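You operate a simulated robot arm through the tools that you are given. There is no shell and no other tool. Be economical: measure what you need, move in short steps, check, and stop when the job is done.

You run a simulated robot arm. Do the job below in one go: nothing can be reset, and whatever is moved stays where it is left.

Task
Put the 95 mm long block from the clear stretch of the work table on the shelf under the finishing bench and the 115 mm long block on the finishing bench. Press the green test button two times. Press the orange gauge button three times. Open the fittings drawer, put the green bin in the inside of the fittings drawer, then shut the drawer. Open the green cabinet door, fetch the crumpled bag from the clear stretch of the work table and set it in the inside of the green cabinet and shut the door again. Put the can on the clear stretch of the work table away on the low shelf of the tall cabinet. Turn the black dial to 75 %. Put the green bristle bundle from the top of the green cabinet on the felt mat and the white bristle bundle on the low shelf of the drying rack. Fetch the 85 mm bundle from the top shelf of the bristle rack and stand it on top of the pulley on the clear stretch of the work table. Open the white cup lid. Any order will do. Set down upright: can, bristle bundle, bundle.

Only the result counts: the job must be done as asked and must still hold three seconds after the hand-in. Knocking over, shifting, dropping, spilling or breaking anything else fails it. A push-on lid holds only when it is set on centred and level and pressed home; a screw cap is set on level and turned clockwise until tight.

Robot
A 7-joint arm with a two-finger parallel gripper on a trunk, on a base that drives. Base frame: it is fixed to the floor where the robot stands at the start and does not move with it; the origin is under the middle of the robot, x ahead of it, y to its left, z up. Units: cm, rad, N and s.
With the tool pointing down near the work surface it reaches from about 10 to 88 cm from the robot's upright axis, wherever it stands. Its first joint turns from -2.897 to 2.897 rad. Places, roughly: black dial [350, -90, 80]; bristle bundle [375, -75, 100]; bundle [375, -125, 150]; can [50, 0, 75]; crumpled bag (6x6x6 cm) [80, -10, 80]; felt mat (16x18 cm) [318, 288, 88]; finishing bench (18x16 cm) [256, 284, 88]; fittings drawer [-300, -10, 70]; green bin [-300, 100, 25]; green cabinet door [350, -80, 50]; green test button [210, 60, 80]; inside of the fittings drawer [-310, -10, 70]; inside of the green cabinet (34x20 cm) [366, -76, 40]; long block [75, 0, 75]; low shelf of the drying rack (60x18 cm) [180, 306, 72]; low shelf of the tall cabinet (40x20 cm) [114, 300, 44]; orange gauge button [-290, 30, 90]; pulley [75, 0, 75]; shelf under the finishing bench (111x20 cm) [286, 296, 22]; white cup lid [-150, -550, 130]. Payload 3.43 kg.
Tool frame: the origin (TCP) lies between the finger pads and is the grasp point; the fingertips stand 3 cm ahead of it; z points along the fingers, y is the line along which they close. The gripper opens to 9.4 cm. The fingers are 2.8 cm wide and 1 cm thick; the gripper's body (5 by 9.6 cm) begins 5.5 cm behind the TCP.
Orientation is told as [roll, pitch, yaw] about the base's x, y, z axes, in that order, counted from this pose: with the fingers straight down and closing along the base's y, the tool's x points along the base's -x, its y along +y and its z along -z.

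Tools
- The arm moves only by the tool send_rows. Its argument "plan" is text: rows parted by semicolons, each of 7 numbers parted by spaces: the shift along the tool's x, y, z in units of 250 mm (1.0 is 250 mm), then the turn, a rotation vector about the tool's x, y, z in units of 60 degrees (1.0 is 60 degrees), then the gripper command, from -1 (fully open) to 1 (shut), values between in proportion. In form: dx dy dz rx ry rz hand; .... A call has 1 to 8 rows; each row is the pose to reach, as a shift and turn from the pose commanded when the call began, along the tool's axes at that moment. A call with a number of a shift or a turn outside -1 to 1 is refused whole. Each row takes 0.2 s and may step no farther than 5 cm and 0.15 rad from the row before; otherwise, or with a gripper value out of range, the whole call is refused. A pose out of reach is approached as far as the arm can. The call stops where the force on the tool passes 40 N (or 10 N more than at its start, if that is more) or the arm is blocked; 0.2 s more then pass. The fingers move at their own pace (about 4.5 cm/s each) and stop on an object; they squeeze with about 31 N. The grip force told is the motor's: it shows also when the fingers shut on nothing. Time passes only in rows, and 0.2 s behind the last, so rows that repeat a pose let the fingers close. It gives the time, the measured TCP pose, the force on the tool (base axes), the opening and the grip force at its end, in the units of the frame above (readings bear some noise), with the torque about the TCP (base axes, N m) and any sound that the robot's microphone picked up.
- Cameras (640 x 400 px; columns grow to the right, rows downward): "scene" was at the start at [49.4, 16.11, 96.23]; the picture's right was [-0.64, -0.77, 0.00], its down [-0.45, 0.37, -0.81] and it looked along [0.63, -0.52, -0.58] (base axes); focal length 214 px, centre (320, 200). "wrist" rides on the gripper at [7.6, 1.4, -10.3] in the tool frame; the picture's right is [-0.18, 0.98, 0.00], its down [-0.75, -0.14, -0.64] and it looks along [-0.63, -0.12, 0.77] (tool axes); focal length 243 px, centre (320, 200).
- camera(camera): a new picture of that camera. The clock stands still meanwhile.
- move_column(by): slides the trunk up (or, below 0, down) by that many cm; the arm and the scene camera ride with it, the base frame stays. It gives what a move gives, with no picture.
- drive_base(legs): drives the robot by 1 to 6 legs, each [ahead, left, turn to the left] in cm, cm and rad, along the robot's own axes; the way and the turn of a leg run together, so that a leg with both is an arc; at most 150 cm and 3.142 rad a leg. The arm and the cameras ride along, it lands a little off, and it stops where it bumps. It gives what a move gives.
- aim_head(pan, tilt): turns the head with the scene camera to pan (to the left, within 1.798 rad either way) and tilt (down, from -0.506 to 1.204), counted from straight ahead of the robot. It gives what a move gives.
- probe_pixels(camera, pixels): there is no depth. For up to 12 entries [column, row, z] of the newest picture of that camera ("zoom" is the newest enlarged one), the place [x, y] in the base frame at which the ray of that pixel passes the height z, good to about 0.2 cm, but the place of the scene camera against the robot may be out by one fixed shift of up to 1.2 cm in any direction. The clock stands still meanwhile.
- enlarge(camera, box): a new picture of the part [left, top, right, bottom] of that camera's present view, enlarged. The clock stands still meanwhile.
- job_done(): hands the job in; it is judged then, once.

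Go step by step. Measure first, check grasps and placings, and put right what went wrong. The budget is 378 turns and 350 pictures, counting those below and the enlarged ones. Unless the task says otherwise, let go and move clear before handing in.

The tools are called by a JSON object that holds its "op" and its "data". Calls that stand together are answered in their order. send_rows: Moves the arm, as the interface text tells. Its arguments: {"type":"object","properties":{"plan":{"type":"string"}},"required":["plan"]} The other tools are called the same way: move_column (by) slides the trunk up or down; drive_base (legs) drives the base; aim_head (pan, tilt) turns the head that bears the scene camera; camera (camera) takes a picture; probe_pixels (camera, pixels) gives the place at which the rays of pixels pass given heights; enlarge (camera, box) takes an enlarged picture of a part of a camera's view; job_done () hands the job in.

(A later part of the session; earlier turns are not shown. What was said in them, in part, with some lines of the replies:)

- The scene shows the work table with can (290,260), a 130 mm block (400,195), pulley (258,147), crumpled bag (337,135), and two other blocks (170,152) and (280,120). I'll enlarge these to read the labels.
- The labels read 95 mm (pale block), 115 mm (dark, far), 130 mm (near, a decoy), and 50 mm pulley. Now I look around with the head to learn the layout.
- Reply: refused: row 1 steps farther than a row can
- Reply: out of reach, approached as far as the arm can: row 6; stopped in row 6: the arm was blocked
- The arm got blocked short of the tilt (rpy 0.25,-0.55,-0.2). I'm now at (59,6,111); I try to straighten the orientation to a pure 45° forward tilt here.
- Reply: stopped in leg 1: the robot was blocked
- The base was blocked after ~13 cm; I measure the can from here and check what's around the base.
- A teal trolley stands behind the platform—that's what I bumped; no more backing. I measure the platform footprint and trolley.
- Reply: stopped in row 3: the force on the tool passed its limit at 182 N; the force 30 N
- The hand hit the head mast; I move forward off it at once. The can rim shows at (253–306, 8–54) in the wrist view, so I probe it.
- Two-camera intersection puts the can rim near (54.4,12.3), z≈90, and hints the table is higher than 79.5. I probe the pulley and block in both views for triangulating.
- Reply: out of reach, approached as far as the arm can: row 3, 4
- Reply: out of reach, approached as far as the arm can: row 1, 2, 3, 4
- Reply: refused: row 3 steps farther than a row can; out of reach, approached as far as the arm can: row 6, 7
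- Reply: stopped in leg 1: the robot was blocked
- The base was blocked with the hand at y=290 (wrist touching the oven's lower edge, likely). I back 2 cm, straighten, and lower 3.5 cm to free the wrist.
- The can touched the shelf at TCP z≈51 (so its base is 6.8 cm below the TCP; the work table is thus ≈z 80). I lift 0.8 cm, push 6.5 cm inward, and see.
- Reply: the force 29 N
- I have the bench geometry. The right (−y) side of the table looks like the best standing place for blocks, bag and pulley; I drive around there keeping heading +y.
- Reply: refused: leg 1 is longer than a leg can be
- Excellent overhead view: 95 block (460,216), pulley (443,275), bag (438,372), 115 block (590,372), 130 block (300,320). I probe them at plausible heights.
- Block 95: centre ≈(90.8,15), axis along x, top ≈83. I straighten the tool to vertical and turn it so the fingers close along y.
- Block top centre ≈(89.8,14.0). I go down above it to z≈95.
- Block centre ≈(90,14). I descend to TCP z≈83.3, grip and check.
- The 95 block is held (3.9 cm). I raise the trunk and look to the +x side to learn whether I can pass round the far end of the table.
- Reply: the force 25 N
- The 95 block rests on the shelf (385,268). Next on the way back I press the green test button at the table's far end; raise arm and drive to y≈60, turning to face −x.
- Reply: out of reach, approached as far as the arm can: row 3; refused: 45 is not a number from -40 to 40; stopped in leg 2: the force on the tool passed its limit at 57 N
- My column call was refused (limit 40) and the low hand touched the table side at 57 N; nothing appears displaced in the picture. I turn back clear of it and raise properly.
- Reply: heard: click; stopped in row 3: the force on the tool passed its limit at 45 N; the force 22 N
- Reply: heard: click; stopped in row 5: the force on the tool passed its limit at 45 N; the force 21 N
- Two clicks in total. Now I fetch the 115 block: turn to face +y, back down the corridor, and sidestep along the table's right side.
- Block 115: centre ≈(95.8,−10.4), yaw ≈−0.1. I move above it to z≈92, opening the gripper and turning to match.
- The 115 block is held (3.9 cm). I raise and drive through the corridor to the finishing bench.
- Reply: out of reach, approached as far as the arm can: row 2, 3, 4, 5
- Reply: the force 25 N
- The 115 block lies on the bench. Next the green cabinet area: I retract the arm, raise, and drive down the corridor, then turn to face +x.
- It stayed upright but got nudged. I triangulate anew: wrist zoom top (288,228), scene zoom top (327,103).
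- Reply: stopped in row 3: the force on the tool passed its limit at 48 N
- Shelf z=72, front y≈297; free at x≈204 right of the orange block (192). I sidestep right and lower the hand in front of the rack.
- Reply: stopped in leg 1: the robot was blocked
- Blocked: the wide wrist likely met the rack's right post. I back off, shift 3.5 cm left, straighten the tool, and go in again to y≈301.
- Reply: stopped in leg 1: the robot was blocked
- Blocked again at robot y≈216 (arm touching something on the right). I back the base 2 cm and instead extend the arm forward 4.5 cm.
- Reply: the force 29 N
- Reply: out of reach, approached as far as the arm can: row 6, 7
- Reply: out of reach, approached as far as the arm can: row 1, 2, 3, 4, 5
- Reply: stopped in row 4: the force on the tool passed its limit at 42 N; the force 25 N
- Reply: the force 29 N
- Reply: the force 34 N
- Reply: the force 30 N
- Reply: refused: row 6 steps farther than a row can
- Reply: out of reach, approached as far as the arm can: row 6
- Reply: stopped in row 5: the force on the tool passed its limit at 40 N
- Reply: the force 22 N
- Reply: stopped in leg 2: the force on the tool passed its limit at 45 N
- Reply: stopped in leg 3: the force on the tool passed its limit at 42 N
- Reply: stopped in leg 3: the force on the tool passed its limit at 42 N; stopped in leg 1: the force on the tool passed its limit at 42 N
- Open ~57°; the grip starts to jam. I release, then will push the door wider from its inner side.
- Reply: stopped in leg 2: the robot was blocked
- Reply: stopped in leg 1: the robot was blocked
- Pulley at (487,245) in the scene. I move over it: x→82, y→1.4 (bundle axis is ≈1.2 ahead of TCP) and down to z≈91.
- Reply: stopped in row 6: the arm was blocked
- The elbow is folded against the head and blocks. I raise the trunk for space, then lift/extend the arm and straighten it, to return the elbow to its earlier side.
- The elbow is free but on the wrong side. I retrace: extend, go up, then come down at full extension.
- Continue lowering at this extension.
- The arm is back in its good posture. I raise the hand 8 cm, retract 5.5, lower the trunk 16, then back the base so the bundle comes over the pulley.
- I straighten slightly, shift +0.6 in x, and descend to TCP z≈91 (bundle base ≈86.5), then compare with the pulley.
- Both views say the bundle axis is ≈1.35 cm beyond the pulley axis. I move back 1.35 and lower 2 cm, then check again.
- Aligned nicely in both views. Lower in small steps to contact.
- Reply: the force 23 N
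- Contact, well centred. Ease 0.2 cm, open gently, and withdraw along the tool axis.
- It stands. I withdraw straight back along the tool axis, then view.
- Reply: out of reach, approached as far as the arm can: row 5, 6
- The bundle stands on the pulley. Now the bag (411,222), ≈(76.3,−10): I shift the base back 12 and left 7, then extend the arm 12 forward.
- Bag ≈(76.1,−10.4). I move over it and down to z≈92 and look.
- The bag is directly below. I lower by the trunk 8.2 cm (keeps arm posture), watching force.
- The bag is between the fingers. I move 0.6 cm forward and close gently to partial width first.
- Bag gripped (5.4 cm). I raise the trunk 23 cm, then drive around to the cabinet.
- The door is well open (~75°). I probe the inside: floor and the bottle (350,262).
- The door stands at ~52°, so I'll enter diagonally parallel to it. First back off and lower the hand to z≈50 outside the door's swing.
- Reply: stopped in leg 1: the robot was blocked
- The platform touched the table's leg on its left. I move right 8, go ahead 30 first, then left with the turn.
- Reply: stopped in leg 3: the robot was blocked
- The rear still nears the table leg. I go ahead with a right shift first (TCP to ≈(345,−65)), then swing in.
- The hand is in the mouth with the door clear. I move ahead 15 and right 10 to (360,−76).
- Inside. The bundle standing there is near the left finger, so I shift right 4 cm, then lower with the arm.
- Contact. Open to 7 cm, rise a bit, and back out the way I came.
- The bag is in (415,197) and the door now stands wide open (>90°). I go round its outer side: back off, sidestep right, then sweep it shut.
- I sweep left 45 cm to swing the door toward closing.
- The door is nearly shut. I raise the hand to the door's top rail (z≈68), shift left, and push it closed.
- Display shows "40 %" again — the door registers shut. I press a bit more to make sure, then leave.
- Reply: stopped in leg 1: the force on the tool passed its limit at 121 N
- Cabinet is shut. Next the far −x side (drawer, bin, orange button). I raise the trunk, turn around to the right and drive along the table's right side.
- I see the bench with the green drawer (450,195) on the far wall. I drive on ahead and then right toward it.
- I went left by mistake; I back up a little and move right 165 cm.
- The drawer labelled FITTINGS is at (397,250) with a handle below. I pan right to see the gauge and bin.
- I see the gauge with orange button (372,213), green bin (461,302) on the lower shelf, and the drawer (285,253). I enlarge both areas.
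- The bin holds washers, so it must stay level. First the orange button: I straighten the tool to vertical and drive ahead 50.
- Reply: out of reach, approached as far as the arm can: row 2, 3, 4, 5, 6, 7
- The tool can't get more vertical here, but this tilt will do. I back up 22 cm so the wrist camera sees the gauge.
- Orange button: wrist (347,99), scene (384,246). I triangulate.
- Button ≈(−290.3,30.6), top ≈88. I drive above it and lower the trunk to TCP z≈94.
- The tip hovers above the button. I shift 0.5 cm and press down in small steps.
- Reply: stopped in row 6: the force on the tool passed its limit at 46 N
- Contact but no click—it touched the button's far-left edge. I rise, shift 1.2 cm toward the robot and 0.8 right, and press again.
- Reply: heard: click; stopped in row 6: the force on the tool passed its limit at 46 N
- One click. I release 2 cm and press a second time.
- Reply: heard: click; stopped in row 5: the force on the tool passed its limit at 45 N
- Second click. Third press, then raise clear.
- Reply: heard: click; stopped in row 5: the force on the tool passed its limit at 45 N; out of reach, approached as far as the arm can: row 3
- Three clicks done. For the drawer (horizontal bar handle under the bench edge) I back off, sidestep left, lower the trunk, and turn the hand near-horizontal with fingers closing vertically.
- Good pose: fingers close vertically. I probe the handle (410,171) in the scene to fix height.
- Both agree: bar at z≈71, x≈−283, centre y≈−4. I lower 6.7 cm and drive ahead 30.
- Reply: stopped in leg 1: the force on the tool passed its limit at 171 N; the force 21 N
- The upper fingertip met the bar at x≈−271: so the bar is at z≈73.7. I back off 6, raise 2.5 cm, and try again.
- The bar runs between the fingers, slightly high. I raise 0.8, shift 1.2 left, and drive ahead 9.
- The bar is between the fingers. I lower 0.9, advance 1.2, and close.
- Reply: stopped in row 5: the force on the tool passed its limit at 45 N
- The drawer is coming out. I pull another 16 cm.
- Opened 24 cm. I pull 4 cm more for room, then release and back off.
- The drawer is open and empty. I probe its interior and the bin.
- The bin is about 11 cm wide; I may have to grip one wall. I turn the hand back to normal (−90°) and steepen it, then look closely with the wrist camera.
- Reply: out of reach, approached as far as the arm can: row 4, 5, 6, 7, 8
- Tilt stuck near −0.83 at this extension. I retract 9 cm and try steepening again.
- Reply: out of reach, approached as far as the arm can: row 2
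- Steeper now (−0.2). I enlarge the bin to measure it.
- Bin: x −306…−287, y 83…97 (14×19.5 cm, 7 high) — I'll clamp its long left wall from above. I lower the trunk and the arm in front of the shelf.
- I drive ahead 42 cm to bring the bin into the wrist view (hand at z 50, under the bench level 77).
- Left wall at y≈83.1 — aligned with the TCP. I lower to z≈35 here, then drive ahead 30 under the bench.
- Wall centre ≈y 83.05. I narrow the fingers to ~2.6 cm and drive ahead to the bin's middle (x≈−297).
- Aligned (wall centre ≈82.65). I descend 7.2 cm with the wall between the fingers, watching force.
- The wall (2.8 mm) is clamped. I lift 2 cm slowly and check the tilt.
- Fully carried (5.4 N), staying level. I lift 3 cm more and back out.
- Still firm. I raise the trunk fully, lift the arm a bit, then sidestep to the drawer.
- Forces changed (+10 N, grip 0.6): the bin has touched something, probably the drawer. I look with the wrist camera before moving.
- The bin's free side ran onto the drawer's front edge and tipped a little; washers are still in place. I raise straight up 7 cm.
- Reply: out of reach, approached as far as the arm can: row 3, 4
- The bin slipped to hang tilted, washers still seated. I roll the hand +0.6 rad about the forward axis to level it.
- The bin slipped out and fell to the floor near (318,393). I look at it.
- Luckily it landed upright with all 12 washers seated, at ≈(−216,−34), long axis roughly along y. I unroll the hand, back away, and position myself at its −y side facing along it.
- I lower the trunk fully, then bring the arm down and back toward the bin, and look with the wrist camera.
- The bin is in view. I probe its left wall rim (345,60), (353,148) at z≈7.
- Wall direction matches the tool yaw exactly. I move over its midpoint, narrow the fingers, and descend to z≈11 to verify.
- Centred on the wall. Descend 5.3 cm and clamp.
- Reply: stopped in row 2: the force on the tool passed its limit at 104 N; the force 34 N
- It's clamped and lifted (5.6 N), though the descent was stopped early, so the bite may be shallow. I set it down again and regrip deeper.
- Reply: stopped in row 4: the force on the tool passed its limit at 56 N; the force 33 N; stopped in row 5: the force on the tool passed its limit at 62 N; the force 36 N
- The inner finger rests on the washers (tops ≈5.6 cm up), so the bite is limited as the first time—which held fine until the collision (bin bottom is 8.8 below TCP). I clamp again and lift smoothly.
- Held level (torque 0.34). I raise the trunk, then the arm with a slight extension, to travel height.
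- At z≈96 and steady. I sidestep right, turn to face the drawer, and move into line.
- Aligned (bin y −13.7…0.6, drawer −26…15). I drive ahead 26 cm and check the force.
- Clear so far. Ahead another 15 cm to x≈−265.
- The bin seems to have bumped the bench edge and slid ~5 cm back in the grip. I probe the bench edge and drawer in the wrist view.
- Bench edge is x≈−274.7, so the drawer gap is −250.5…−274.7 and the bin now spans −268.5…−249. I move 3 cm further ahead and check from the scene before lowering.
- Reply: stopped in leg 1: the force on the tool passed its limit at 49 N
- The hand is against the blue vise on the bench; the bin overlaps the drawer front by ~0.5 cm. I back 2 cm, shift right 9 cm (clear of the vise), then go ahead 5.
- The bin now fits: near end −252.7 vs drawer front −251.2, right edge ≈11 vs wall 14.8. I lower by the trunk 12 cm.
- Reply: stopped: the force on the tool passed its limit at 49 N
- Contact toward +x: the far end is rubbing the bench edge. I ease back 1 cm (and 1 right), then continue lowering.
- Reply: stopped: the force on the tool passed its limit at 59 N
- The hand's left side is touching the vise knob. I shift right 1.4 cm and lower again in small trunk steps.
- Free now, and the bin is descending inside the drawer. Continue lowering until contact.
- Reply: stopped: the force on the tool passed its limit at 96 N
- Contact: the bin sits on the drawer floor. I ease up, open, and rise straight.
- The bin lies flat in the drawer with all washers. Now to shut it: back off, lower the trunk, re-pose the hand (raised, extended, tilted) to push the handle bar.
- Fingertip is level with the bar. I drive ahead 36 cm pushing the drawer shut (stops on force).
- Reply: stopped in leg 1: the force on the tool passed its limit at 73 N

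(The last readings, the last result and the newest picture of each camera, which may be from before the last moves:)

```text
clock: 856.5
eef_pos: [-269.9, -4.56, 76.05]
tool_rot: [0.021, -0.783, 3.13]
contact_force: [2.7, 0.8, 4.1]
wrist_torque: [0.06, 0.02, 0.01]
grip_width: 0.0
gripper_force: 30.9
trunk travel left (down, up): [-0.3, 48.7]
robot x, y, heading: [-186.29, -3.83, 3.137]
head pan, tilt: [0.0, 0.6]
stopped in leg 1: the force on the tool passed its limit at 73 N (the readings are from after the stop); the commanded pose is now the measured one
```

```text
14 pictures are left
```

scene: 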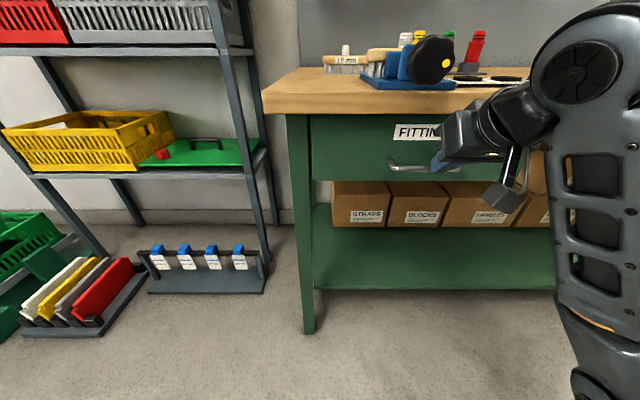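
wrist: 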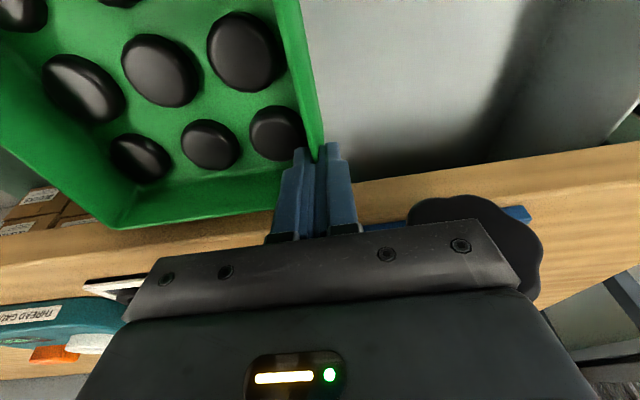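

It looks shut. One more push to make sure, then I leave for the white cup.

{"op": "drive_base", "data": {"legs": [[3, 0, 0]]}}

{"op": "drive_base", "data": {"legs": [[-30, 0, 0]]}}

```text
clock: 857.3
eef_pos: [-269.88, -4.44, 76.19]
tool_rot: [0.017, -0.78, 3.134]
contact_force: [11.3, 0.5, 7.8]
wrist_torque: [-0.01, -0.08, -0.06]
grip_width: 0.0
gripper_force: 31.1
trunk travel left (down, up): [-0.3, 48.7]
robot x, y, heading: [-186.58, -4.02, 3.144]
head pan, tilt: [0.0, 0.6]
stopped in leg 1: the force on the tool passed its limit at 91 N (the readings are from after the stop); the commanded pose is now the measured one
```

```text
clock: 859.3
eef_pos: [-240.08, -4.55, 76.11]
tool_rot: [0.018, -0.777, 3.134]
contact_force: [0.7, 0.2, -0.2]
wrist_torque: [0.01, -0.01, -0.01]
grip_width: 0.02
gripper_force: 31.5
trunk travel left (down, up): [-0.3, 48.7]
robot x, y, heading: [-156.71, -3.69, 3.137]
head pan, tilt: [0.0, 0.6]
```

Now the white cup at about (−150,−550,130). I raise the trunk, turn to face −y, and look along the way.

{"op": "move_column", "data": {"by": 30}}

{"op": "drive_base", "data": {"legs": [[0, 30, 0], [0, 0, 1.575], [60, 0, 0]]}}

{"op": "aim_head", "data": {"pan": 0.1, "tilt": 0.3}}

{"op": "camera", "data": {"camera": "scene"}}

```text
clock: 862.3
eef_pos: [-239.95, -4.56, 106.04]
tool_rot: [0.018, -0.775, 3.131]
contact_force: [0.1, 0.9, 0.3]
wrist_torque: [-0.02, 0.01, 0.0]
grip_width: 0.0
gripper_force: 30.8
trunk travel left (down, up): [-30.3, 18.7]
robot x, y, heading: [-156.75, -4.3, 3.139]
head pan, tilt: [0.0, 0.6]
```

```text
clock: 871.1
eef_pos: [-155.8, -175.91, 105.97]
tool_rot: [0.017, -0.775, -1.576]
contact_force: [-0.1, 0.6, 0.3]
wrist_torque: [0.01, 0.04, -0.02]
grip_width: 0.03
gripper_force: 31.2
trunk travel left (down, up): [-30.3, 18.7]
robot x, y, heading: [-156.69, -92.16, -1.571]
head pan, tilt: [0.0, 0.6]
```

```text
clock: 871.9
eef_pos: [-155.76, -175.8, 106.19]
tool_rot: [0.017, -0.776, -1.577]
contact_force: [-0.2, -0.1, -0.2]
wrist_torque: [0.02, 0.02, 0.0]
grip_width: 0.0
gripper_force: 30.9
trunk travel left (down, up): [-30.3, 18.7]
robot x, y, heading: [-156.57, -92.44, -1.568]
head pan, tilt: [0.099, 0.3]
```

```text
13 pictures are left
```

scene: 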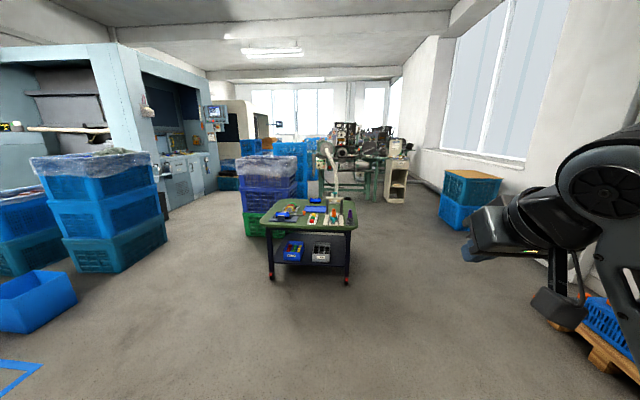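

{"op": "probe_pixels", "data": {"camera": "scene", "pixels": [[270, 278, 0], [348, 282, 0], [345, 258, 0], [470, 228, 0], [370, 200, 0], [398, 202, 0], [330, 200, 0], [320, 185, 80]]}}

{"op": "enlarge", "data": {"camera": "scene", "box": [290, 90, 430, 210]}}

```text
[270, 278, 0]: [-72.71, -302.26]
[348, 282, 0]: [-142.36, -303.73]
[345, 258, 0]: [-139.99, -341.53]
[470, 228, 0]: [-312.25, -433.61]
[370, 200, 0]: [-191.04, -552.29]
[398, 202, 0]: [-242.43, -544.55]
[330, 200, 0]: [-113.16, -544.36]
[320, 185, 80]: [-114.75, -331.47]
```

```text
3.33 times, centred on (360, 150) of scene
```

zoom: 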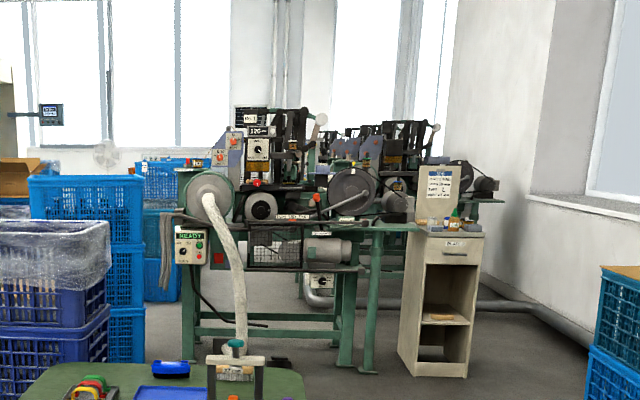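

The way is clear right of the cart (x<−142). I drive round it toward the machine at y≈−550.

{"op": "drive_base", "data": {"legs": [[0, -38, 0], [140, 0, 0], [140, 0, 0], [30, 0, 0]]}}

{"op": "aim_head", "data": {"pan": 0.2, "tilt": 0.1}}

{"op": "camera", "data": {"camera": "scene"}}

```text
clock: 889.3
eef_pos: [-187.26, -489.96, 106.07]
tool_rot: [0.017, -0.775, -1.55]
contact_force: [0.6, 0.6, 0.2]
wrist_torque: [-0.02, 0.05, 0.01]
grip_width: 0.0
gripper_force: 30.7
trunk travel left (down, up): [-30.3, 18.7]
robot x, y, heading: [-190.2, -406.21, -1.544]
head pan, tilt: [0.099, 0.3]
```

```text
clock: 890.0
eef_pos: [-187.32, -489.97, 106.06]
tool_rot: [0.016, -0.777, -1.549]
contact_force: [0.0, -0.1, -0.1]
wrist_torque: [0.0, 0.02, -0.01]
grip_width: 0.0
gripper_force: 31.1
trunk travel left (down, up): [-30.3, 18.7]
robot x, y, heading: [-190.14, -406.41, -1.546]
head pan, tilt: [0.201, 0.099]
```

```text
11 pictures are left
```

scene: 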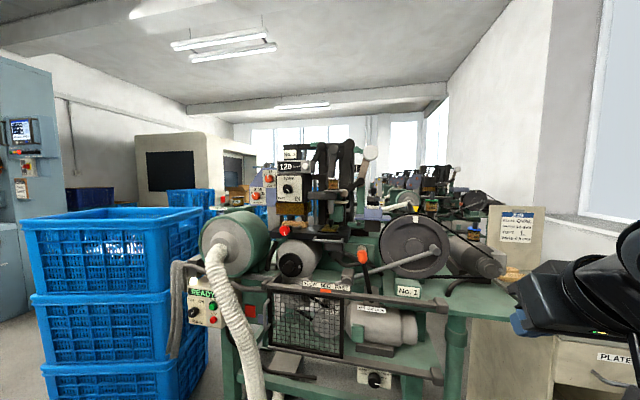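

I enlarge the machine's upper part around (370,152), where a white cup-like part sits.

{"op": "enlarge", "data": {"camera": "scene", "box": [260, 120, 420, 240]}}

{"op": "probe_pixels", "data": {"camera": "zoom", "pixels": [[440, 105, 130], [440, 130, 130], [440, 105, 135], [440, 105, 128]]}}

```text
3.33 times, centred on (340, 180) of scene
```

zoom: 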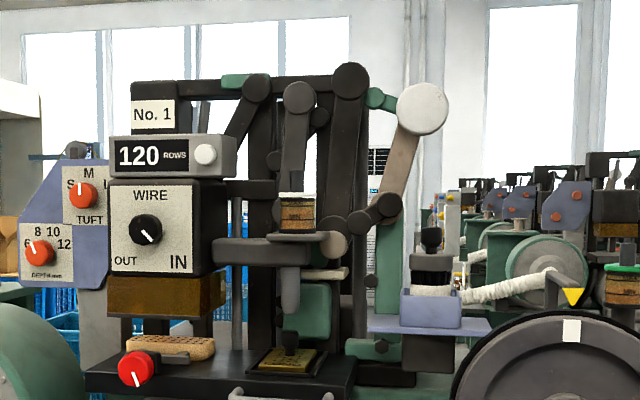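

```text
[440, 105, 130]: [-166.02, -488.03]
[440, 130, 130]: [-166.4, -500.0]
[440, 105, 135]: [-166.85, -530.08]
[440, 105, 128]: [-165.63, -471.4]
```

{"op": "enlarge", "data": {"camera": "scene", "box": [296, 138, 390, 208]}}

```text
5.71 times, centred on (343, 173) of scene
```

zoom: 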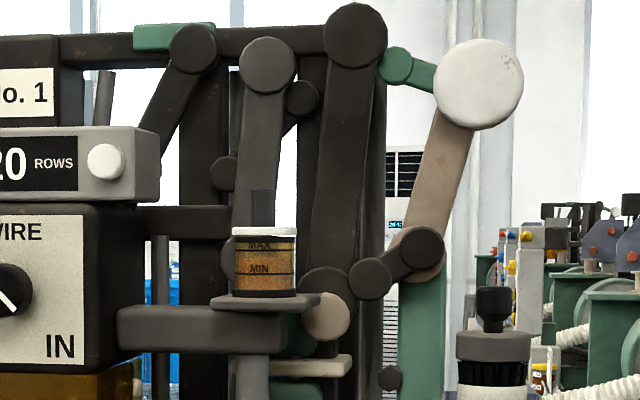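

That's it: an oil cup (MIN/MAX) with a white lid, ≈(−154,−550), lid z≈122. I raise the trunk, shift left 32, ahead 18, and take a wrist view.

{"op": "move_column", "data": {"by": 18}}

{"op": "drive_base", "data": {"legs": [[0, 33, -0.025], [18, 0, 0]]}}

{"op": "camera", "data": {"camera": "wrist"}}

```text
clock: 892.0
eef_pos: [-187.21, -489.99, 124.07]
tool_rot: [0.018, -0.773, -1.55]
contact_force: [1.2, -0.1, -1.3]
wrist_torque: [0.01, 0.0, -0.01]
grip_width: 0.01
gripper_force: 30.7
trunk travel left (down, up): [-48.3, 0.7]
robot x, y, heading: [-190.16, -406.53, -1.543]
head pan, tilt: [0.201, 0.099]
```

```text
clock: 895.3
eef_pos: [-156.22, -507.54, 124.07]
tool_rot: [0.017, -0.775, -1.58]
contact_force: [1.0, 0.3, 1.0]
wrist_torque: [0.03, 0.04, 0.0]
grip_width: 0.0
gripper_force: 30.4
trunk travel left (down, up): [-48.3, 0.7]
robot x, y, heading: [-156.94, -424.21, -1.572]
head pan, tilt: [0.201, 0.099]
```

```text
8 pictures are left
```

wrist: 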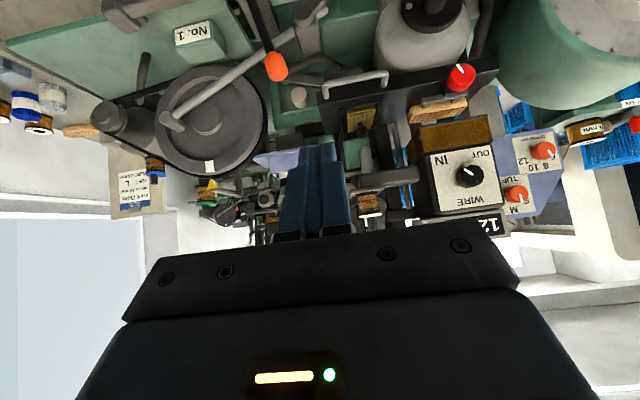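

The lid shows at (370,217). I drive ahead 20 and shift left 4, then look again.

{"op": "drive_base", "data": {"legs": [[20, 4, 0]]}}

{"op": "camera", "data": {"camera": "wrist"}}

```text
clock: 897.0
eef_pos: [-152.24, -527.56, 124.18]
tool_rot: [0.017, -0.774, -1.579]
contact_force: [-0.2, 0.2, 0.6]
wrist_torque: [0.01, -0.01, -0.02]
grip_width: 0.0
gripper_force: 30.8
trunk travel left (down, up): [-48.3, 0.7]
robot x, y, heading: [-152.71, -444.22, -1.566]
head pan, tilt: [0.201, 0.099]
```

```text
7 pictures are left
```

wrist: 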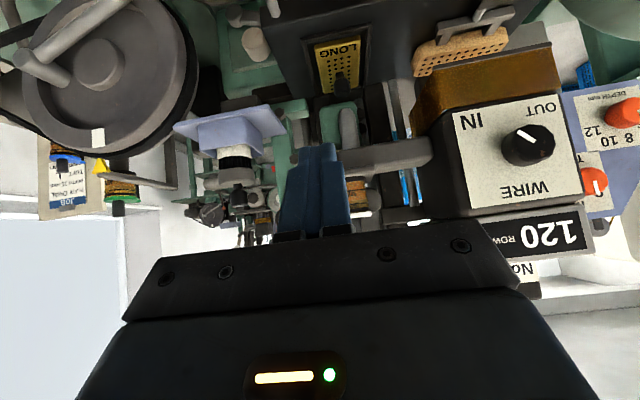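

I use the scene camera (now above) with an enlarged view of the cup for detail and triangulation.

{"op": "aim_head", "data": {"pan": -0.27, "tilt": 0.28}}

{"op": "enlarge", "data": {"camera": "scene", "box": [250, 120, 410, 260]}}

```text
clock: 897.9
eef_pos: [-152.38, -527.62, 123.96]
tool_rot: [0.017, -0.775, -1.576]
contact_force: [0.3, -0.9, 0.8]
wrist_torque: [-0.01, -0.04, 0.0]
grip_width: 0.0
gripper_force: 32.0
trunk travel left (down, up): [-48.3, 0.7]
robot x, y, heading: [-152.88, -444.49, -1.572]
head pan, tilt: [-0.271, 0.279]
```

```text
2.86 times, centred on (330, 190) of scene
```

zoom: 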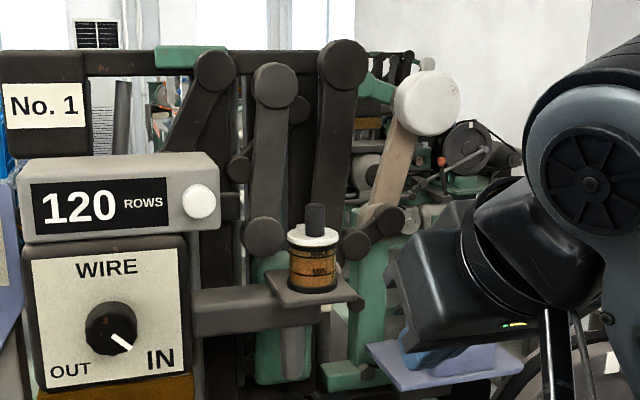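

The lid is a white disc with a dark knob on top (315,215). I probe its position at candidate heights.

{"op": "probe_pixels", "data": {"camera": "zoom", "pixels": [[313, 237, 119], [313, 237, 121], [313, 237, 123], [313, 237, 125], [315, 205, 124], [315, 205, 126], [315, 205, 128], [313, 290, 115], [313, 290, 117]]}}

{"op": "probe_pixels", "data": {"camera": "wrist", "pixels": [[358, 178, 115], [358, 178, 117], [358, 178, 119], [360, 208, 123], [360, 208, 124]]}}

```text
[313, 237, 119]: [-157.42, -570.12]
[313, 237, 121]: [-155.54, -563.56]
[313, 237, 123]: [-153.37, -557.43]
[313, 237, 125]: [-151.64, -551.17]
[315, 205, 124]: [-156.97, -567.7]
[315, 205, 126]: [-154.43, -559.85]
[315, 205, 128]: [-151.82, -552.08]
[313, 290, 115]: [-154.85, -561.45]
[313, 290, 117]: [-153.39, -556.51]
```

```text
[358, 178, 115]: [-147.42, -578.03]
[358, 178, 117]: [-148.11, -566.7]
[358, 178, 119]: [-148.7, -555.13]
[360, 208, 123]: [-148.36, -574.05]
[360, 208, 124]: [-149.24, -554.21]
```

Estimate: knob ≈(−150.5,−553), z 124.5–127.7. I open the fingers to 4.7 cm, rise 5 cm, shift +1.5 in x, and go ahead 11 for a close look.

{"op": "send_rows", "data": {"plan": "-0.07 0.03 -0.071 0 0 0 0; -0.14 0.06 -0.143 0 0 0 0; -0.14 0.06 -0.143 0 0 0 0; -0.14 0.06 -0.143 0 0 0 0"}}

{"op": "drive_base", "data": {"legs": [[11, 0, 0]]}}

{"op": "camera", "data": {"camera": "wrist"}}

```text
clock: 898.9
eef_pos: [-151.02, -527.78, 129.12]
tool_rot: [0.018, -0.774, -1.576]
contact_force: [-0.1, 0.8, -0.7]
wrist_torque: [-0.01, -0.01, 0.03]
grip_width: 4.71
gripper_force: 0.0
trunk travel left (down, up): [-48.3, 0.7]
robot x, y, heading: [-153.02, -444.14, -1.572]
head pan, tilt: [-0.271, 0.279]
```

```text
clock: 900.1
eef_pos: [-151.04, -538.74, 129.14]
tool_rot: [0.016, -0.774, -1.579]
contact_force: [-0.3, 0.1, -0.1]
wrist_torque: [-0.03, 0.02, 0.03]
grip_width: 4.67
gripper_force: 0.2
trunk travel left (down, up): [-48.3, 0.7]
robot x, y, heading: [-152.97, -455.42, -1.574]
head pan, tilt: [-0.271, 0.279]
```

```text
5 pictures are left
```

wrist: 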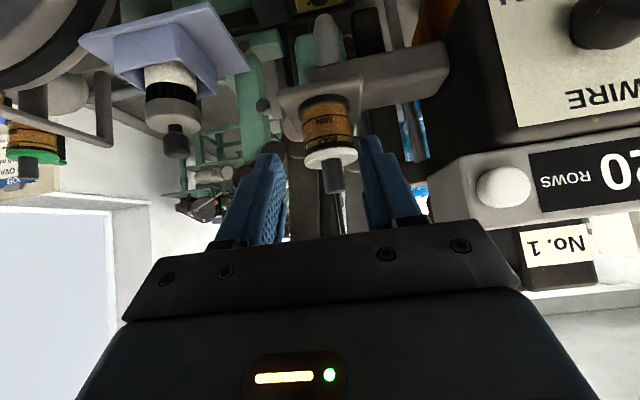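

Clear fix: knob axis (−151.0,−551.8), lid top ≈124, knob top ≈127.8. I advance so the fingertips straddle the knob above the lid, and close.

{"op": "drive_base", "data": {"legs": [[8, 0, 0]]}}

{"op": "send_rows", "data": {"plan": "-0.036 0 0.06 0 0 0 0; -0.073 0 0.119 0 0 0 0; -0.073 0 0.119 0 0 0 0"}}

{"op": "camera", "data": {"camera": "wrist"}}

```text
clock: 901.1
eef_pos: [-151.11, -546.93, 129.16]
tool_rot: [0.016, -0.775, -1.581]
contact_force: [-0.3, 0.3, 0.0]
wrist_torque: [-0.03, 0.0, -0.03]
grip_width: 4.72
gripper_force: 0.1
trunk travel left (down, up): [-48.3, 0.7]
robot x, y, heading: [-152.77, -463.69, -1.576]
head pan, tilt: [-0.271, 0.279]
```

```text
clock: 901.9
eef_pos: [-151.03, -550.26, 128.22]
tool_rot: [0.019, -0.775, -1.579]
contact_force: [-0.1, -0.3, -0.3]
wrist_torque: [0.04, -0.03, 0.02]
grip_width: 4.7
gripper_force: 0.1
trunk travel left (down, up): [-48.3, 0.7]
robot x, y, heading: [-152.75, -463.43, -1.572]
head pan, tilt: [-0.271, 0.279]
```

```text
4 pictures are left
```

wrist: 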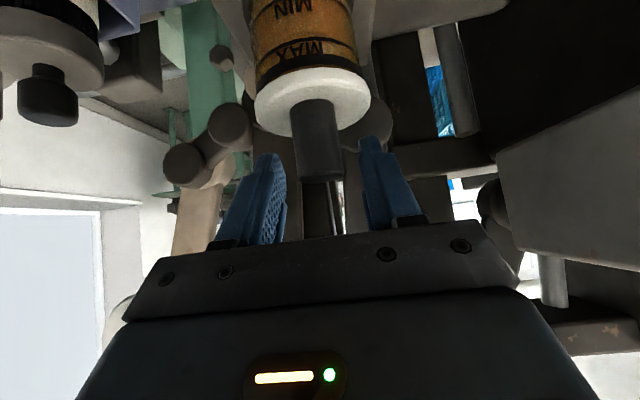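

The knob is right between the fingers. Close, then lift gently and read the force.

{"op": "send_rows", "data": {"plan": "0 0 0 0 0 0 1; 0 0 0 0 0 0 1; 0 0 0 0 0 0 1; 0 0 0 0 0 0 1"}}

{"op": "send_rows", "data": {"plan": "-0.01 0 -0.01 0 0 0 1; -0.02 0 -0.02 0 0 0 1; -0.03 0 -0.03 0 0 0 1; -0.04 0 -0.04 0 0 0 1"}}

```text
clock: 902.9
eef_pos: [-151.14, -550.29, 128.21]
tool_rot: [0.018, -0.777, -1.581]
contact_force: [0.1, -0.3, 0.1]
wrist_torque: [0.0, 0.03, 0.01]
grip_width: 0.01
gripper_force: 30.6
trunk travel left (down, up): [-48.3, 0.7]
robot x, y, heading: [-152.99, -463.4, -1.573]
head pan, tilt: [-0.271, 0.279]
```

```text
clock: 903.9
eef_pos: [-151.09, -550.28, 129.56]
tool_rot: [0.018, -0.774, -1.579]
contact_force: [-0.7, -0.8, 1.3]
wrist_torque: [-0.01, -0.03, -0.03]
grip_width: 0.0
gripper_force: 30.8
trunk travel left (down, up): [-48.3, 0.7]
robot x, y, heading: [-153.13, -462.97, -1.576]
head pan, tilt: [-0.271, 0.279]
```

Missed: re-triangulating, the knob is nearer (y≈−547, top 128.4). I rise, open, move back 5.4 cm, and come down over it.

{"op": "send_rows", "data": {"plan": "-0.056 0 -0.057 0 0 0 1; -0.112 0 -0.114 0 0 0 0; -0.035 0 -0.19 0 0 0 0; 0.042 0 -0.265 0 0 0 0; 0.1 0 -0.205 0 0 0 0; 0.14 0 -0.165 0 0 0 0; 0.182 0 -0.122 0 0 0 0; 0.182 0 -0.122 0 0 0 0"}}

{"op": "camera", "data": {"camera": "wrist"}}

```text
clock: 905.7
eef_pos: [-150.94, -544.93, 128.75]
tool_rot: [0.016, -0.776, -1.577]
contact_force: [-0.7, -0.5, 0.9]
wrist_torque: [0.01, 0.0, 0.03]
grip_width: 4.68
gripper_force: 0.0
trunk travel left (down, up): [-48.3, 0.7]
robot x, y, heading: [-153.17, -463.53, -1.572]
head pan, tilt: [-0.271, 0.279]
```

```text
3 pictures are left
```

wrist: 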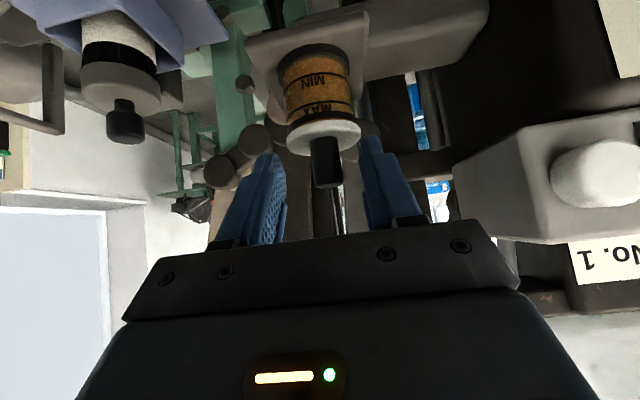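

Refined: knob axis y≈−547.7, x≈−150.4, lid top ≈124.8. I advance 1.3 cm, shift 0.5 left, and close.

{"op": "send_rows", "data": {"plan": "-0.02 0.02 0.018 0 0 0 0; -0.037 0.02 0.036 0 0 0 0; -0.037 0.02 0.036 0 0 0 0; -0.037 0.02 0.036 0 0 0 1; -0.037 0.02 0.036 0 0 0 1; -0.037 0.02 0.036 0 0 0 1; -0.037 0.02 0.036 0 0 0 1"}}

```text
clock: 907.3
eef_pos: [-150.62, -546.16, 128.89]
tool_rot: [0.018, -0.78, -1.579]
contact_force: [-8.8, 5.3, 13.7]
wrist_torque: [0.0, 0.81, 0.0]
grip_width: 1.7
gripper_force: 45.2
trunk travel left (down, up): [-48.3, 0.7]
robot x, y, heading: [-153.09, -463.1, -1.57]
head pan, tilt: [-0.271, 0.279]
```

The knob is gripped (1.7 cm). I try a gentle lift of 1 cm.

{"op": "send_rows", "data": {"plan": "-0.007 0 -0.007 0 0 0 1; -0.014 0 -0.014 0 0 0 1; -0.021 0 -0.021 0 0 0 1; -0.028 0 -0.028 0 0 0 1"}}

```text
clock: 908.3
eef_pos: [-150.68, -546.31, 129.41]
tool_rot: [0.018, -0.771, -1.58]
contact_force: [-10.3, 0.0, -33.2]
wrist_torque: [0.26, 0.56, -0.07]
grip_width: 1.74
gripper_force: 45.2
trunk travel left (down, up): [-48.3, 0.7]
robot x, y, heading: [-152.93, -463.43, -1.574]
head pan, tilt: [-0.271, 0.279]
```

Lifting is resisted (33 N), so it may be a screw cap or a tight push-on. I ease back down and test a counter-clockwise twist of ~23° about the knob axis.

{"op": "send_rows", "data": {"plan": "0.02 0 0.02 0 0 0 1; 0.019 -0.008 0.021 -0.089 0 -0.091 1; 0.018 -0.016 0.022 -0.178 0 -0.182 1; 0.017 -0.0234 0.023 -0.267 0 -0.273 1; 0.017 -0.0234 0.023 -0.267 0 -0.273 1"}}

```text
clock: 909.5
eef_pos: [-151.09, -546.28, 128.97]
tool_rot: [0.013, -0.785, -1.172]
contact_force: [-0.3, -7.3, 34.0]
wrist_torque: [-0.78, 0.63, -0.03]
grip_width: 1.73
gripper_force: 44.5
trunk travel left (down, up): [-48.3, 0.7]
robot x, y, heading: [-152.82, -463.57, -1.577]
head pan, tilt: [-0.271, 0.279]
```

It turns with almost no torque—so it rotates like a screw cap. I continue counter-clockwise another ~25°, easing upward.

{"op": "send_rows", "data": {"plan": "-0.01 0 -0.01 0 0 0 1; -0.011 -0.008 -0.009 -0.089 0 -0.091 1; -0.012 -0.016 -0.008 -0.178 0 -0.182 1; -0.013 -0.0234 -0.007 -0.267 0 -0.273 1; -0.013 -0.0234 -0.007 -0.267 0 -0.273 1"}}

{"op": "send_rows", "data": {"plan": "-0.01 0 -0.01 0 0 0 1; -0.02 0 -0.02 0 0 0 1; -0.03 0 -0.03 0 0 0 1"}}

```text
clock: 910.7
eef_pos: [-151.65, -546.62, 129.14]
tool_rot: [0.015, -0.781, -0.774]
contact_force: [-7.7, 12.2, -27.2]
wrist_torque: [0.02, 0.71, -0.21]
grip_width: 1.73
gripper_force: 45.3
trunk travel left (down, up): [-48.3, 0.7]
robot x, y, heading: [-152.92, -463.22, -1.571]
head pan, tilt: [-0.271, 0.279]
```

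```text
clock: 911.5
eef_pos: [-151.71, -546.78, 130.27]
tool_rot: [0.013, -0.783, -0.778]
contact_force: [-3.1, 0.0, -33.0]
wrist_torque: [0.05, 0.13, -0.07]
grip_width: 1.73
gripper_force: 45.0
trunk travel left (down, up): [-48.3, 0.7]
robot x, y, heading: [-152.97, -463.42, -1.569]
head pan, tilt: [-0.271, 0.279]
```

{"op": "camera", "data": {"camera": "wrist"}}

```text
2 pictures are left
```

wrist: 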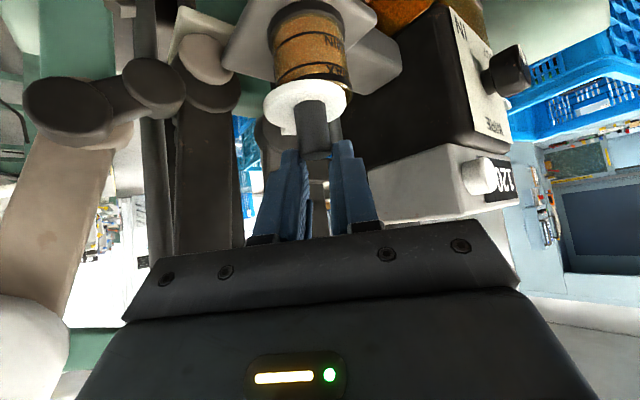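

The picture shows a tab at the lid's rear (285,130): it is hinged at the back. So pushing the knob rearward swings it open. I release, rise, and turn the hand back straight.

{"op": "send_rows", "data": {"plan": "0 0 0 0 0 0 0; 0 0 0 0 0 0 0; -0.084 0 -0.086 0 0 0 0; -0.084 0 -0.086 0.125 0 0.128 0; -0.084 0 -0.086 0.25 0 0.256 0; -0.084 0 -0.086 0.375 0 0.384 0; -0.084 0 -0.086 0.46 0 0.47 0; -0.084 0 -0.086 0.534 0 0.546 0"}}

{"op": "send_rows", "data": {"plan": "0 0 0 0 0 0 1; 0.1 0 -0.1 0 0 0 1; 0.2 0 -0.196 0 0 0 1; 0.2 0 -0.196 0 0 0 1"}}

```text
refused: row 4 steps farther than a row can; nothing moved
```

```text
clock: 912.1
eef_pos: [-152.63, -546.06, 130.47]
tool_rot: [0.008, -0.794, -0.775]
contact_force: [5.9, -21.3, -11.1]
wrist_torque: [-0.49, -0.34, -0.16]
grip_width: 1.73
gripper_force: 45.2
trunk travel left (down, up): [-48.3, 0.7]
robot x, y, heading: [-152.96, -463.06, -1.576]
head pan, tilt: [-0.271, 0.279]
stopped in row 2: the force on the tool passed its limit at 93 N (the readings are from after the stop); the commanded pose is now the measured one
```

I mis-chained; the grip is still on. I open first, rise, then turn back in proper step sizes.

{"op": "send_rows", "data": {"plan": "0 0 0 0 0 0 0; 0 0 0 0 0 0 0; 0 0 0 0 0 0 0; -0.05 0 -0.05 0 0 0 0; -0.1 0 -0.1 0 0 0 0; -0.1 0 -0.1 0 0 0 0"}}

```text
clock: 913.5
eef_pos: [-152.73, -545.75, 134.12]
tool_rot: [0.004, -0.798, -0.772]
contact_force: [-0.4, -0.2, -1.1]
wrist_torque: [0.01, 0.0, 0.02]
grip_width: 4.72
gripper_force: 0.0
trunk travel left (down, up): [-48.3, 0.7]
robot x, y, heading: [-152.95, -463.23, -1.574]
head pan, tilt: [-0.271, 0.279]
```

{"op": "send_rows", "data": {"plan": "0 0 0 0.091 0 0.089 1; 0 0 0 0.182 0 0.178 1; 0 0 0 0.273 0 0.267 1; 0 0 0 0.364 0 0.356 1; 0 0 0 0.455 0 0.444 1; 0 0 0 0.547 0 0.533 1; 0 0 0 0.547 0 0.533 1"}}

```text
clock: 915.1
eef_pos: [-152.81, -545.87, 134.03]
tool_rot: [0.001, -0.796, -1.573]
contact_force: [0.2, -0.1, -0.1]
wrist_torque: [0.03, 0.0, -0.01]
grip_width: 0.0
gripper_force: 30.5
trunk travel left (down, up): [-48.3, 0.7]
robot x, y, heading: [-152.94, -463.42, -1.572]
head pan, tilt: [-0.271, 0.279]
```

Now I position the closed fingertips in front of the knob: back 4, x +2.2, down 4.3.

{"op": "send_rows", "data": {"plan": "0.056 0.044 -0.057 0 0 0 1; 0.112 0.088 -0.114 0 0 0 1; 0.17 0.088 -0.055 0 0 0 1; 0.235 0.088 0.006 0 0 0 1; 0.235 0.088 0.006 0 0 0 1"}}

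```text
clock: 916.3
eef_pos: [-150.39, -541.82, 129.92]
tool_rot: [0.002, -0.796, -1.57]
contact_force: [0.3, 0.1, 0.2]
wrist_torque: [-0.02, -0.03, -0.03]
grip_width: 0.01
gripper_force: 31.1
trunk travel left (down, up): [-48.3, 0.7]
robot x, y, heading: [-152.63, -463.08, -1.569]
head pan, tilt: [-0.271, 0.279]
```

Lower 0.8 so the tip meets the knob, then push rearward in steps.

{"op": "send_rows", "data": {"plan": "0.023 0 0.022 0 0 0 1; -0.005 0 0.05 0 0 0 1; -0.033 0 0.079 0 0 0 1; -0.061 0 0.107 0 0 0 1; -0.089 0 0.136 0 0 0 1; -0.117 0 0.165 0 0 0 1"}}

```text
clock: 917.0
eef_pos: [-150.39, -542.84, 129.02]
tool_rot: [-0.003, -0.789, -1.559]
contact_force: [-2.4, 23.5, 5.3]
wrist_torque: [0.08, 0.16, -0.1]
grip_width: 0.01
gripper_force: 31.0
trunk travel left (down, up): [-48.3, 0.7]
robot x, y, heading: [-152.64, -463.13, -1.575]
head pan, tilt: [-0.271, 0.279]
stopped in row 3: the force on the tool passed its limit at 55 N (the readings are from after the stop); the commanded pose is now the measured one
```

Pushing back is resisted too, while twisting went freely — so it behaves like a screw cap. I go back over the knob with open fingers to unscrew it counter-clockwise.

{"op": "send_rows", "data": {"plan": "0.02 0 -0.02 0 0 0 1; -0.07 0 -0.1 0 0 0 0; -0.129 0 -0.126 0 0 0 0; -0.175 -0.008 -0.08 0 0 -0.012 0; -0.221 -0.008 -0.032 0 0 -0.012 0; -0.153 -0.008 0.034 0 0 -0.012 0; -0.085 -0.008 0.101 0 0 -0.012 0; -0.085 -0.008 0.101 0 0 -0.012 0"}}

```text
clock: 918.8
eef_pos: [-150.55, -546.35, 128.68]
tool_rot: [-0.014, -0.789, -1.546]
contact_force: [-0.1, -0.4, 0.5]
wrist_torque: [-0.03, -0.01, -0.01]
grip_width: 4.66
gripper_force: 0.0
trunk travel left (down, up): [-48.3, 0.7]
robot x, y, heading: [-153.0, -463.07, -1.575]
head pan, tilt: [-0.271, 0.279]
```

{"op": "send_rows", "data": {"plan": "0 0 0 0 0 0 1; 0 0 0 0 0 0 1; 0 -0.0078 0 -0.095 0 -0.094 1; -0.0015 -0.0155 0.0016 -0.19 0 -0.189 1; -0.0034 -0.0228 0.0035 -0.285 0 -0.283 1; -0.006 -0.0297 0.006 -0.38 0 -0.377 1; -0.0092 -0.036 0.0093 -0.474 0 -0.472 1; -0.013 -0.0417 0.0132 -0.569 0 -0.566 1"}}

```text
clock: 920.6
eef_pos: [-151.68, -546.69, 128.77]
tool_rot: [-0.011, -0.781, -0.704]
contact_force: [-12.7, 4.0, 15.5]
wrist_torque: [0.35, -0.34, -0.43]
grip_width: 1.71
gripper_force: 45.2
trunk travel left (down, up): [-48.3, 0.7]
robot x, y, heading: [-153.0, -463.15, -1.571]
head pan, tilt: [-0.271, 0.279]
```

The cap slips in my fingers rather than turning (torque −0.43), so it is hinged with a stiff fit. I'll instead pry up the front rim: release and rise first.

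{"op": "send_rows", "data": {"plan": "0 0 0 0 0 0 0; 0 0 0 0 0 0 0; 0 0 0 0 0 0 0; -0.056 0 -0.057 0 0 0 0; -0.112 0 -0.114 0 0 0 0; -0.14 0 -0.142 0 0 0 0; -0.14 0 -0.142 0 0 0 0"}}

{"op": "camera", "data": {"camera": "wrist"}}

```text
clock: 922.2
eef_pos: [-151.59, -546.96, 133.62]
tool_rot: [-0.011, -0.78, -0.707]
contact_force: [0.1, 0.3, 0.6]
wrist_torque: [-0.02, -0.01, 0.01]
grip_width: 4.72
gripper_force: 0.0
trunk travel left (down, up): [-48.3, 0.7]
robot x, y, heading: [-153.12, -463.48, -1.577]
head pan, tilt: [-0.271, 0.279]
```

```text
1 pictures are left
```

wrist: 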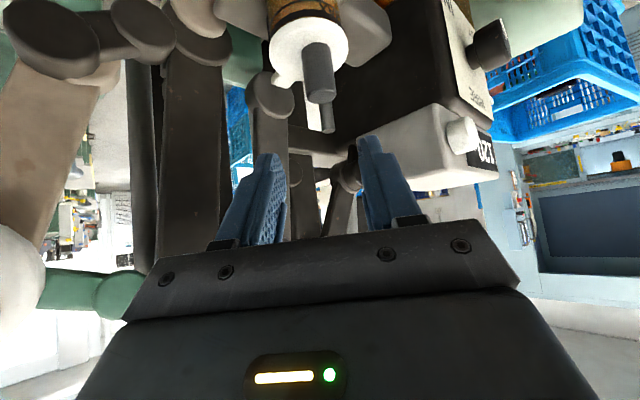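

The ear at the lid's rear suggests a swivel lid about a vertical pin there — consistent with lift, push and twist all being blocked. I'll push the knob sideways. First I straighten the hand (closed).

{"op": "send_rows", "data": {"plan": "0 0 0 0.0965 0 0.0977 1; 0 0 0 0.193 0 0.195 1; 0 0 0 0.29 0 0.293 1; 0 0 0 0.386 0 0.391 1; 0 0 0 0.483 0 0.488 1; 0 0 0 0.579 0 0.586 1; 0 0 0 0.579 0 0.586 1"}}

```text
clock: 923.8
eef_pos: [-151.65, -546.74, 133.58]
tool_rot: [-0.009, -0.785, -1.574]
contact_force: [0.5, -0.1, 0.0]
wrist_torque: [-0.01, 0.01, 0.02]
grip_width: 0.0
gripper_force: 31.0
trunk travel left (down, up): [-48.3, 0.7]
robot x, y, heading: [-152.86, -463.35, -1.571]
head pan, tilt: [-0.271, 0.279]
```

{"op": "send_rows", "data": {"plan": "0 -0.064 0 0 0 0 1; 0.045 -0.064 0.045 0 0 0 1; 0.09 -0.064 0.09 0 0 0 1; 0.136 -0.064 0.136 0 0 0 1; 0.136 -0.064 0.136 0 0 0 1"}}

{"op": "send_rows", "data": {"plan": "0 0.02 0 0 0 0 1; 0 0.04 0 0 0 0 1; 0 0.06 0 0 0 0 1; 0 0.08 0 0 0 0 1; 0 0.1 0 0 0 0 1"}}

```text
clock: 925.0
eef_pos: [-153.21, -546.71, 128.81]
tool_rot: [-0.008, -0.787, -1.573]
contact_force: [-0.1, 0.2, 0.7]
wrist_torque: [0.03, -0.01, 0.02]
grip_width: 0.0
gripper_force: 31.4
trunk travel left (down, up): [-48.3, 0.7]
robot x, y, heading: [-152.88, -463.09, -1.574]
head pan, tilt: [-0.271, 0.279]
```

```text
clock: 925.9
eef_pos: [-152.26, -546.76, 129.08]
tool_rot: [-0.009, -0.79, -1.589]
contact_force: [-10.7, 12.3, 7.4]
wrist_torque: [0.17, 0.05, 0.14]
grip_width: 0.01
gripper_force: 31.0
trunk travel left (down, up): [-48.3, 0.7]
robot x, y, heading: [-153.2, -463.52, -1.573]
head pan, tilt: [-0.271, 0.279]
stopped in row 4: the force on the tool passed its limit at 47 N (the readings are from after the stop); the commanded pose is now the measured one
```

Blocked toward +x. I try from the other side toward −x.

{"op": "send_rows", "data": {"plan": "0 -0.02 0 0 0 0 1; -0.05 -0.02 -0.05 0 0 0 1; -0.1 -0.02 -0.1 0 0 0 1; -0.14 0.02 -0.14 0 0 0 1; -0.14 0.1 -0.14 0 0 0 1; -0.14 0.175 -0.14 0 0 0 1; -0.14 0.175 -0.14 0 0 0 1"}}

{"op": "send_rows", "data": {"plan": "0.045 0 0.045 0 0 0 1; 0.09 0 0.09 0 0 0 1; 0.136 0 0.136 0 0 0 1; 0.136 0 0.136 0 0 0 1; 0.136 -0.02 0.136 0 0 0 1; 0.136 -0.04 0.136 0 0 0 1; 0.136 -0.06 0.136 0 0 0 1; 0.136 -0.08 0.136 0 0 0 1"}}

```text
clock: 927.5
eef_pos: [-147.73, -546.86, 133.93]
tool_rot: [-0.008, -0.786, -1.585]
contact_force: [-0.1, 0.0, 0.4]
wrist_torque: [0.02, 0.02, 0.02]
grip_width: 0.02
gripper_force: 30.4
trunk travel left (down, up): [-48.3, 0.7]
robot x, y, heading: [-153.63, -463.03, -1.573]
head pan, tilt: [-0.271, 0.279]
```

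```text
clock: 929.3
eef_pos: [-149.84, -546.84, 129.04]
tool_rot: [-0.008, -0.787, -1.583]
contact_force: [0.5, -0.6, -0.3]
wrist_torque: [0.0, -0.03, -0.03]
grip_width: 0.01
gripper_force: 30.8
trunk travel left (down, up): [-48.3, 0.7]
robot x, y, heading: [-152.94, -463.63, -1.579]
head pan, tilt: [-0.271, 0.279]
```

No contact where the knob should be — it may have moved. I continue toward −x gently to find out.

{"op": "send_rows", "data": {"plan": "0 -0.02 0 0 0 0 1; 0 -0.04 0 0 0 0 1; 0 -0.06 0 0 0 0 1; 0 -0.08 0 0 0 0 1; 0 -0.1 0 0 0 0 1; 0 -0.12 0 0 0 0 1"}}

```text
clock: 930.6
eef_pos: [-151.58, -546.95, 129.07]
tool_rot: [-0.004, -0.792, -1.574]
contact_force: [5.9, -5.7, -0.7]
wrist_torque: [-0.09, -0.17, 0.14]
grip_width: 0.0
gripper_force: 30.7
trunk travel left (down, up): [-48.3, 0.7]
robot x, y, heading: [-153.29, -463.31, -1.574]
head pan, tilt: [-0.271, 0.279]
stopped in row 6: the force on the tool passed its limit at 44 N (the readings are from after the stop); the commanded pose is now the measured one
```

The knob is no longer where it was, so the lid may have swung open. I retreat the hand and spend the last picture on a check.

{"op": "send_rows", "data": {"plan": "0 0.03 0 0 0 0 1; -0.07 0.03 -0.07 0 0 0 1; -0.14 0.03 -0.14 0 0 0 1; -0.21 0.03 -0.21 0 0 0 1; -0.1 0.03 -0.32 0 0 0 1; 0.02 0.03 -0.44 0 0 0 1; 0.14 0.03 -0.56 0 0 0 1; 0.14 0.03 -0.56 0 0 0 1"}}

{"op": "aim_head", "data": {"pan": -0.42, "tilt": 0.4}}

{"op": "enlarge", "data": {"camera": "scene", "box": [200, 90, 440, 290]}}

```text
clock: 932.4
eef_pos: [-150.85, -534.36, 136.51]
tool_rot: [-0.004, -0.791, -1.578]
contact_force: [-0.5, 1.0, -0.8]
wrist_torque: [0.0, 0.02, -0.04]
grip_width: 0.0
gripper_force: 31.2
trunk travel left (down, up): [-48.3, 0.7]
robot x, y, heading: [-152.69, -463.3, -1.58]
head pan, tilt: [-0.271, 0.279]
```

```text
clock: 933.1
eef_pos: [-150.87, -534.36, 136.32]
tool_rot: [-0.003, -0.794, -1.576]
contact_force: [0.0, 0.4, 0.1]
wrist_torque: [-0.01, -0.02, -0.01]
grip_width: 0.0
gripper_force: 30.9
trunk travel left (down, up): [-48.3, 0.7]
robot x, y, heading: [-153.17, -463.36, -1.569]
head pan, tilt: [-0.421, 0.4]
```

```text
2.00 times, centred on (320, 190) of scene
```

zoom: 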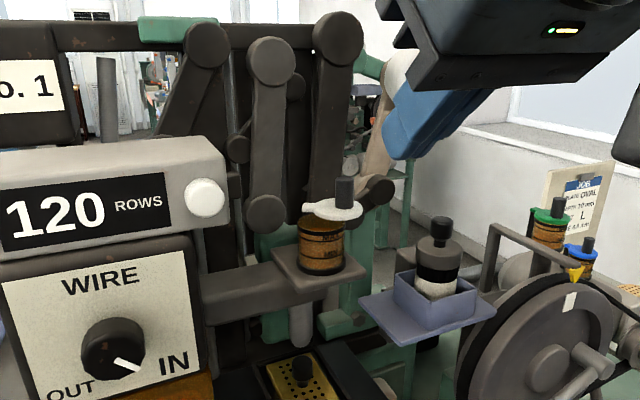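

The lid is a swivel type and has already swung partly open toward −x about its left-rear ear (305,207). I probe the knob's present place to push it further.

{"op": "probe_pixels", "data": {"camera": "zoom", "pixels": [[344, 204, 125], [344, 180, 128.3], [308, 207, 125], [322, 228, 124], [322, 272, 119.5], [345, 380, 115]]}}

```text
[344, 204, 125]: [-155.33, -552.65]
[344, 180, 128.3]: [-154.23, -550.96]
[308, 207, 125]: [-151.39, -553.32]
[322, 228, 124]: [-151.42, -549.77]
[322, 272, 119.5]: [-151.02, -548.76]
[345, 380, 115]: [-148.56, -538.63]
```

Open ≈66° so far. The knob is now ≈(−153.9,−549.8); I bring the closed fingertip in front of it to push it rearward.

{"op": "send_rows", "data": {"plan": "0 -0.124 0 0 0 0 1; -0.013 -0.124 0.12 0 0 0 1; -0.027 -0.124 0.24 0 0 0 1; -0.04 -0.124 0.36 0 0 0 1; -0.053 -0.124 0.482 0 0 0 1; -0.053 -0.124 0.482 0 0 0 1"}}

```text
clock: 934.5
eef_pos: [-154.24, -544.0, 128.69]
tool_rot: [-0.005, -0.793, -1.575]
contact_force: [0.7, 0.5, 0.6]
wrist_torque: [0.05, -0.01, 0.04]
grip_width: 0.0
gripper_force: 31.0
trunk travel left (down, up): [-48.3, 0.7]
robot x, y, heading: [-153.0, -463.77, -1.58]
head pan, tilt: [-0.421, 0.4]
```

{"op": "send_rows", "data": {"plan": "-0.028 0 0.0285 0 0 0 1; -0.056 0 0.057 0 0 0 1; -0.075 0 0.076 0 0 0 1; -0.093 0 0.095 0 0 0 1; -0.112 0 0.114 0 0 0 1; -0.13 0 0.133 0 0 0 1; -0.15 0 0.152 0 0 0 1"}}

```text
clock: 935.9
eef_pos: [-154.24, -547.79, 128.96]
tool_rot: [-0.007, -0.788, -1.57]
contact_force: [-2.0, 24.7, 7.0]
wrist_torque: [0.05, -0.05, 0.04]
grip_width: 0.05
gripper_force: 30.6
trunk travel left (down, up): [-48.3, 0.7]
robot x, y, heading: [-153.16, -463.1, -1.576]
head pan, tilt: [-0.421, 0.4]
stopped in row 6: the force on the tool passed its limit at 50 N (the readings are from after the stop); the commanded pose is now the measured one
```

The knob went 2 cm further back (≈98° from closed) and then met a firm stop at 50 N: the lid is fully swung open. I withdraw the hand clear.

{"op": "send_rows", "data": {"plan": "0.056 0 -0.057 0 0 0 1; 0.112 0 -0.114 0 0 0 1; 0.168 0 -0.171 0 0 0 1; 0.11 0 -0.3 0 0 0 1; 0.06 0 -0.42 0 0 0 1; 0.06 0 -0.42 0 0 0 1"}}

{"op": "drive_base", "data": {"legs": [[-30, 0, 0]]}}

```text
clock: 937.3
eef_pos: [-154.04, -539.48, 135.18]
tool_rot: [-0.008, -0.786, -1.571]
contact_force: [0.2, -0.1, 1.4]
wrist_torque: [0.02, 0.03, 0.0]
grip_width: 0.0
gripper_force: 31.0
trunk travel left (down, up): [-48.3, 0.7]
robot x, y, heading: [-152.87, -463.25, -1.569]
head pan, tilt: [-0.421, 0.4]
```

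```text
clock: 939.3
eef_pos: [-154.2, -510.06, 135.01]
tool_rot: [-0.008, -0.786, -1.577]
contact_force: [-0.5, 0.4, 0.6]
wrist_torque: [0.01, 0.03, -0.01]
grip_width: 0.0
gripper_force: 30.6
trunk travel left (down, up): [-48.3, 0.7]
robot x, y, heading: [-152.92, -433.87, -1.575]
head pan, tilt: [-0.421, 0.4]
```

The readings show the hand free of everything and the base withdrawn, so every part of the job has now been carried out. I hand it in.

{"op": "job_done", "data": {}}

```text
The job is handed in.
```

I carried out every part of the job and handed it in. Some points are less certain than the rest:

- **Green bin:** on the first try it caught the drawer front and dropped to the floor. It landed upright with all 12 washers in place, and it is now in the fittings drawer, which is shut.
- **White cup lid:** it swings sideways on a pin. I pushed it round to a firm stop, about 98° from closed by force and position. I had no pictures left to confirm its final position.
- **Knocks along the way:**
  - The base bumped the teal trolley.
  - The base and hand touched the work table.
  - The hand pressed lightly against the vise on the fittings bench.

  In the pictures I took afterwards, nothing on the tables or the fittings bench looked out of place. I can't be sure the trolley stayed exactly where it was.
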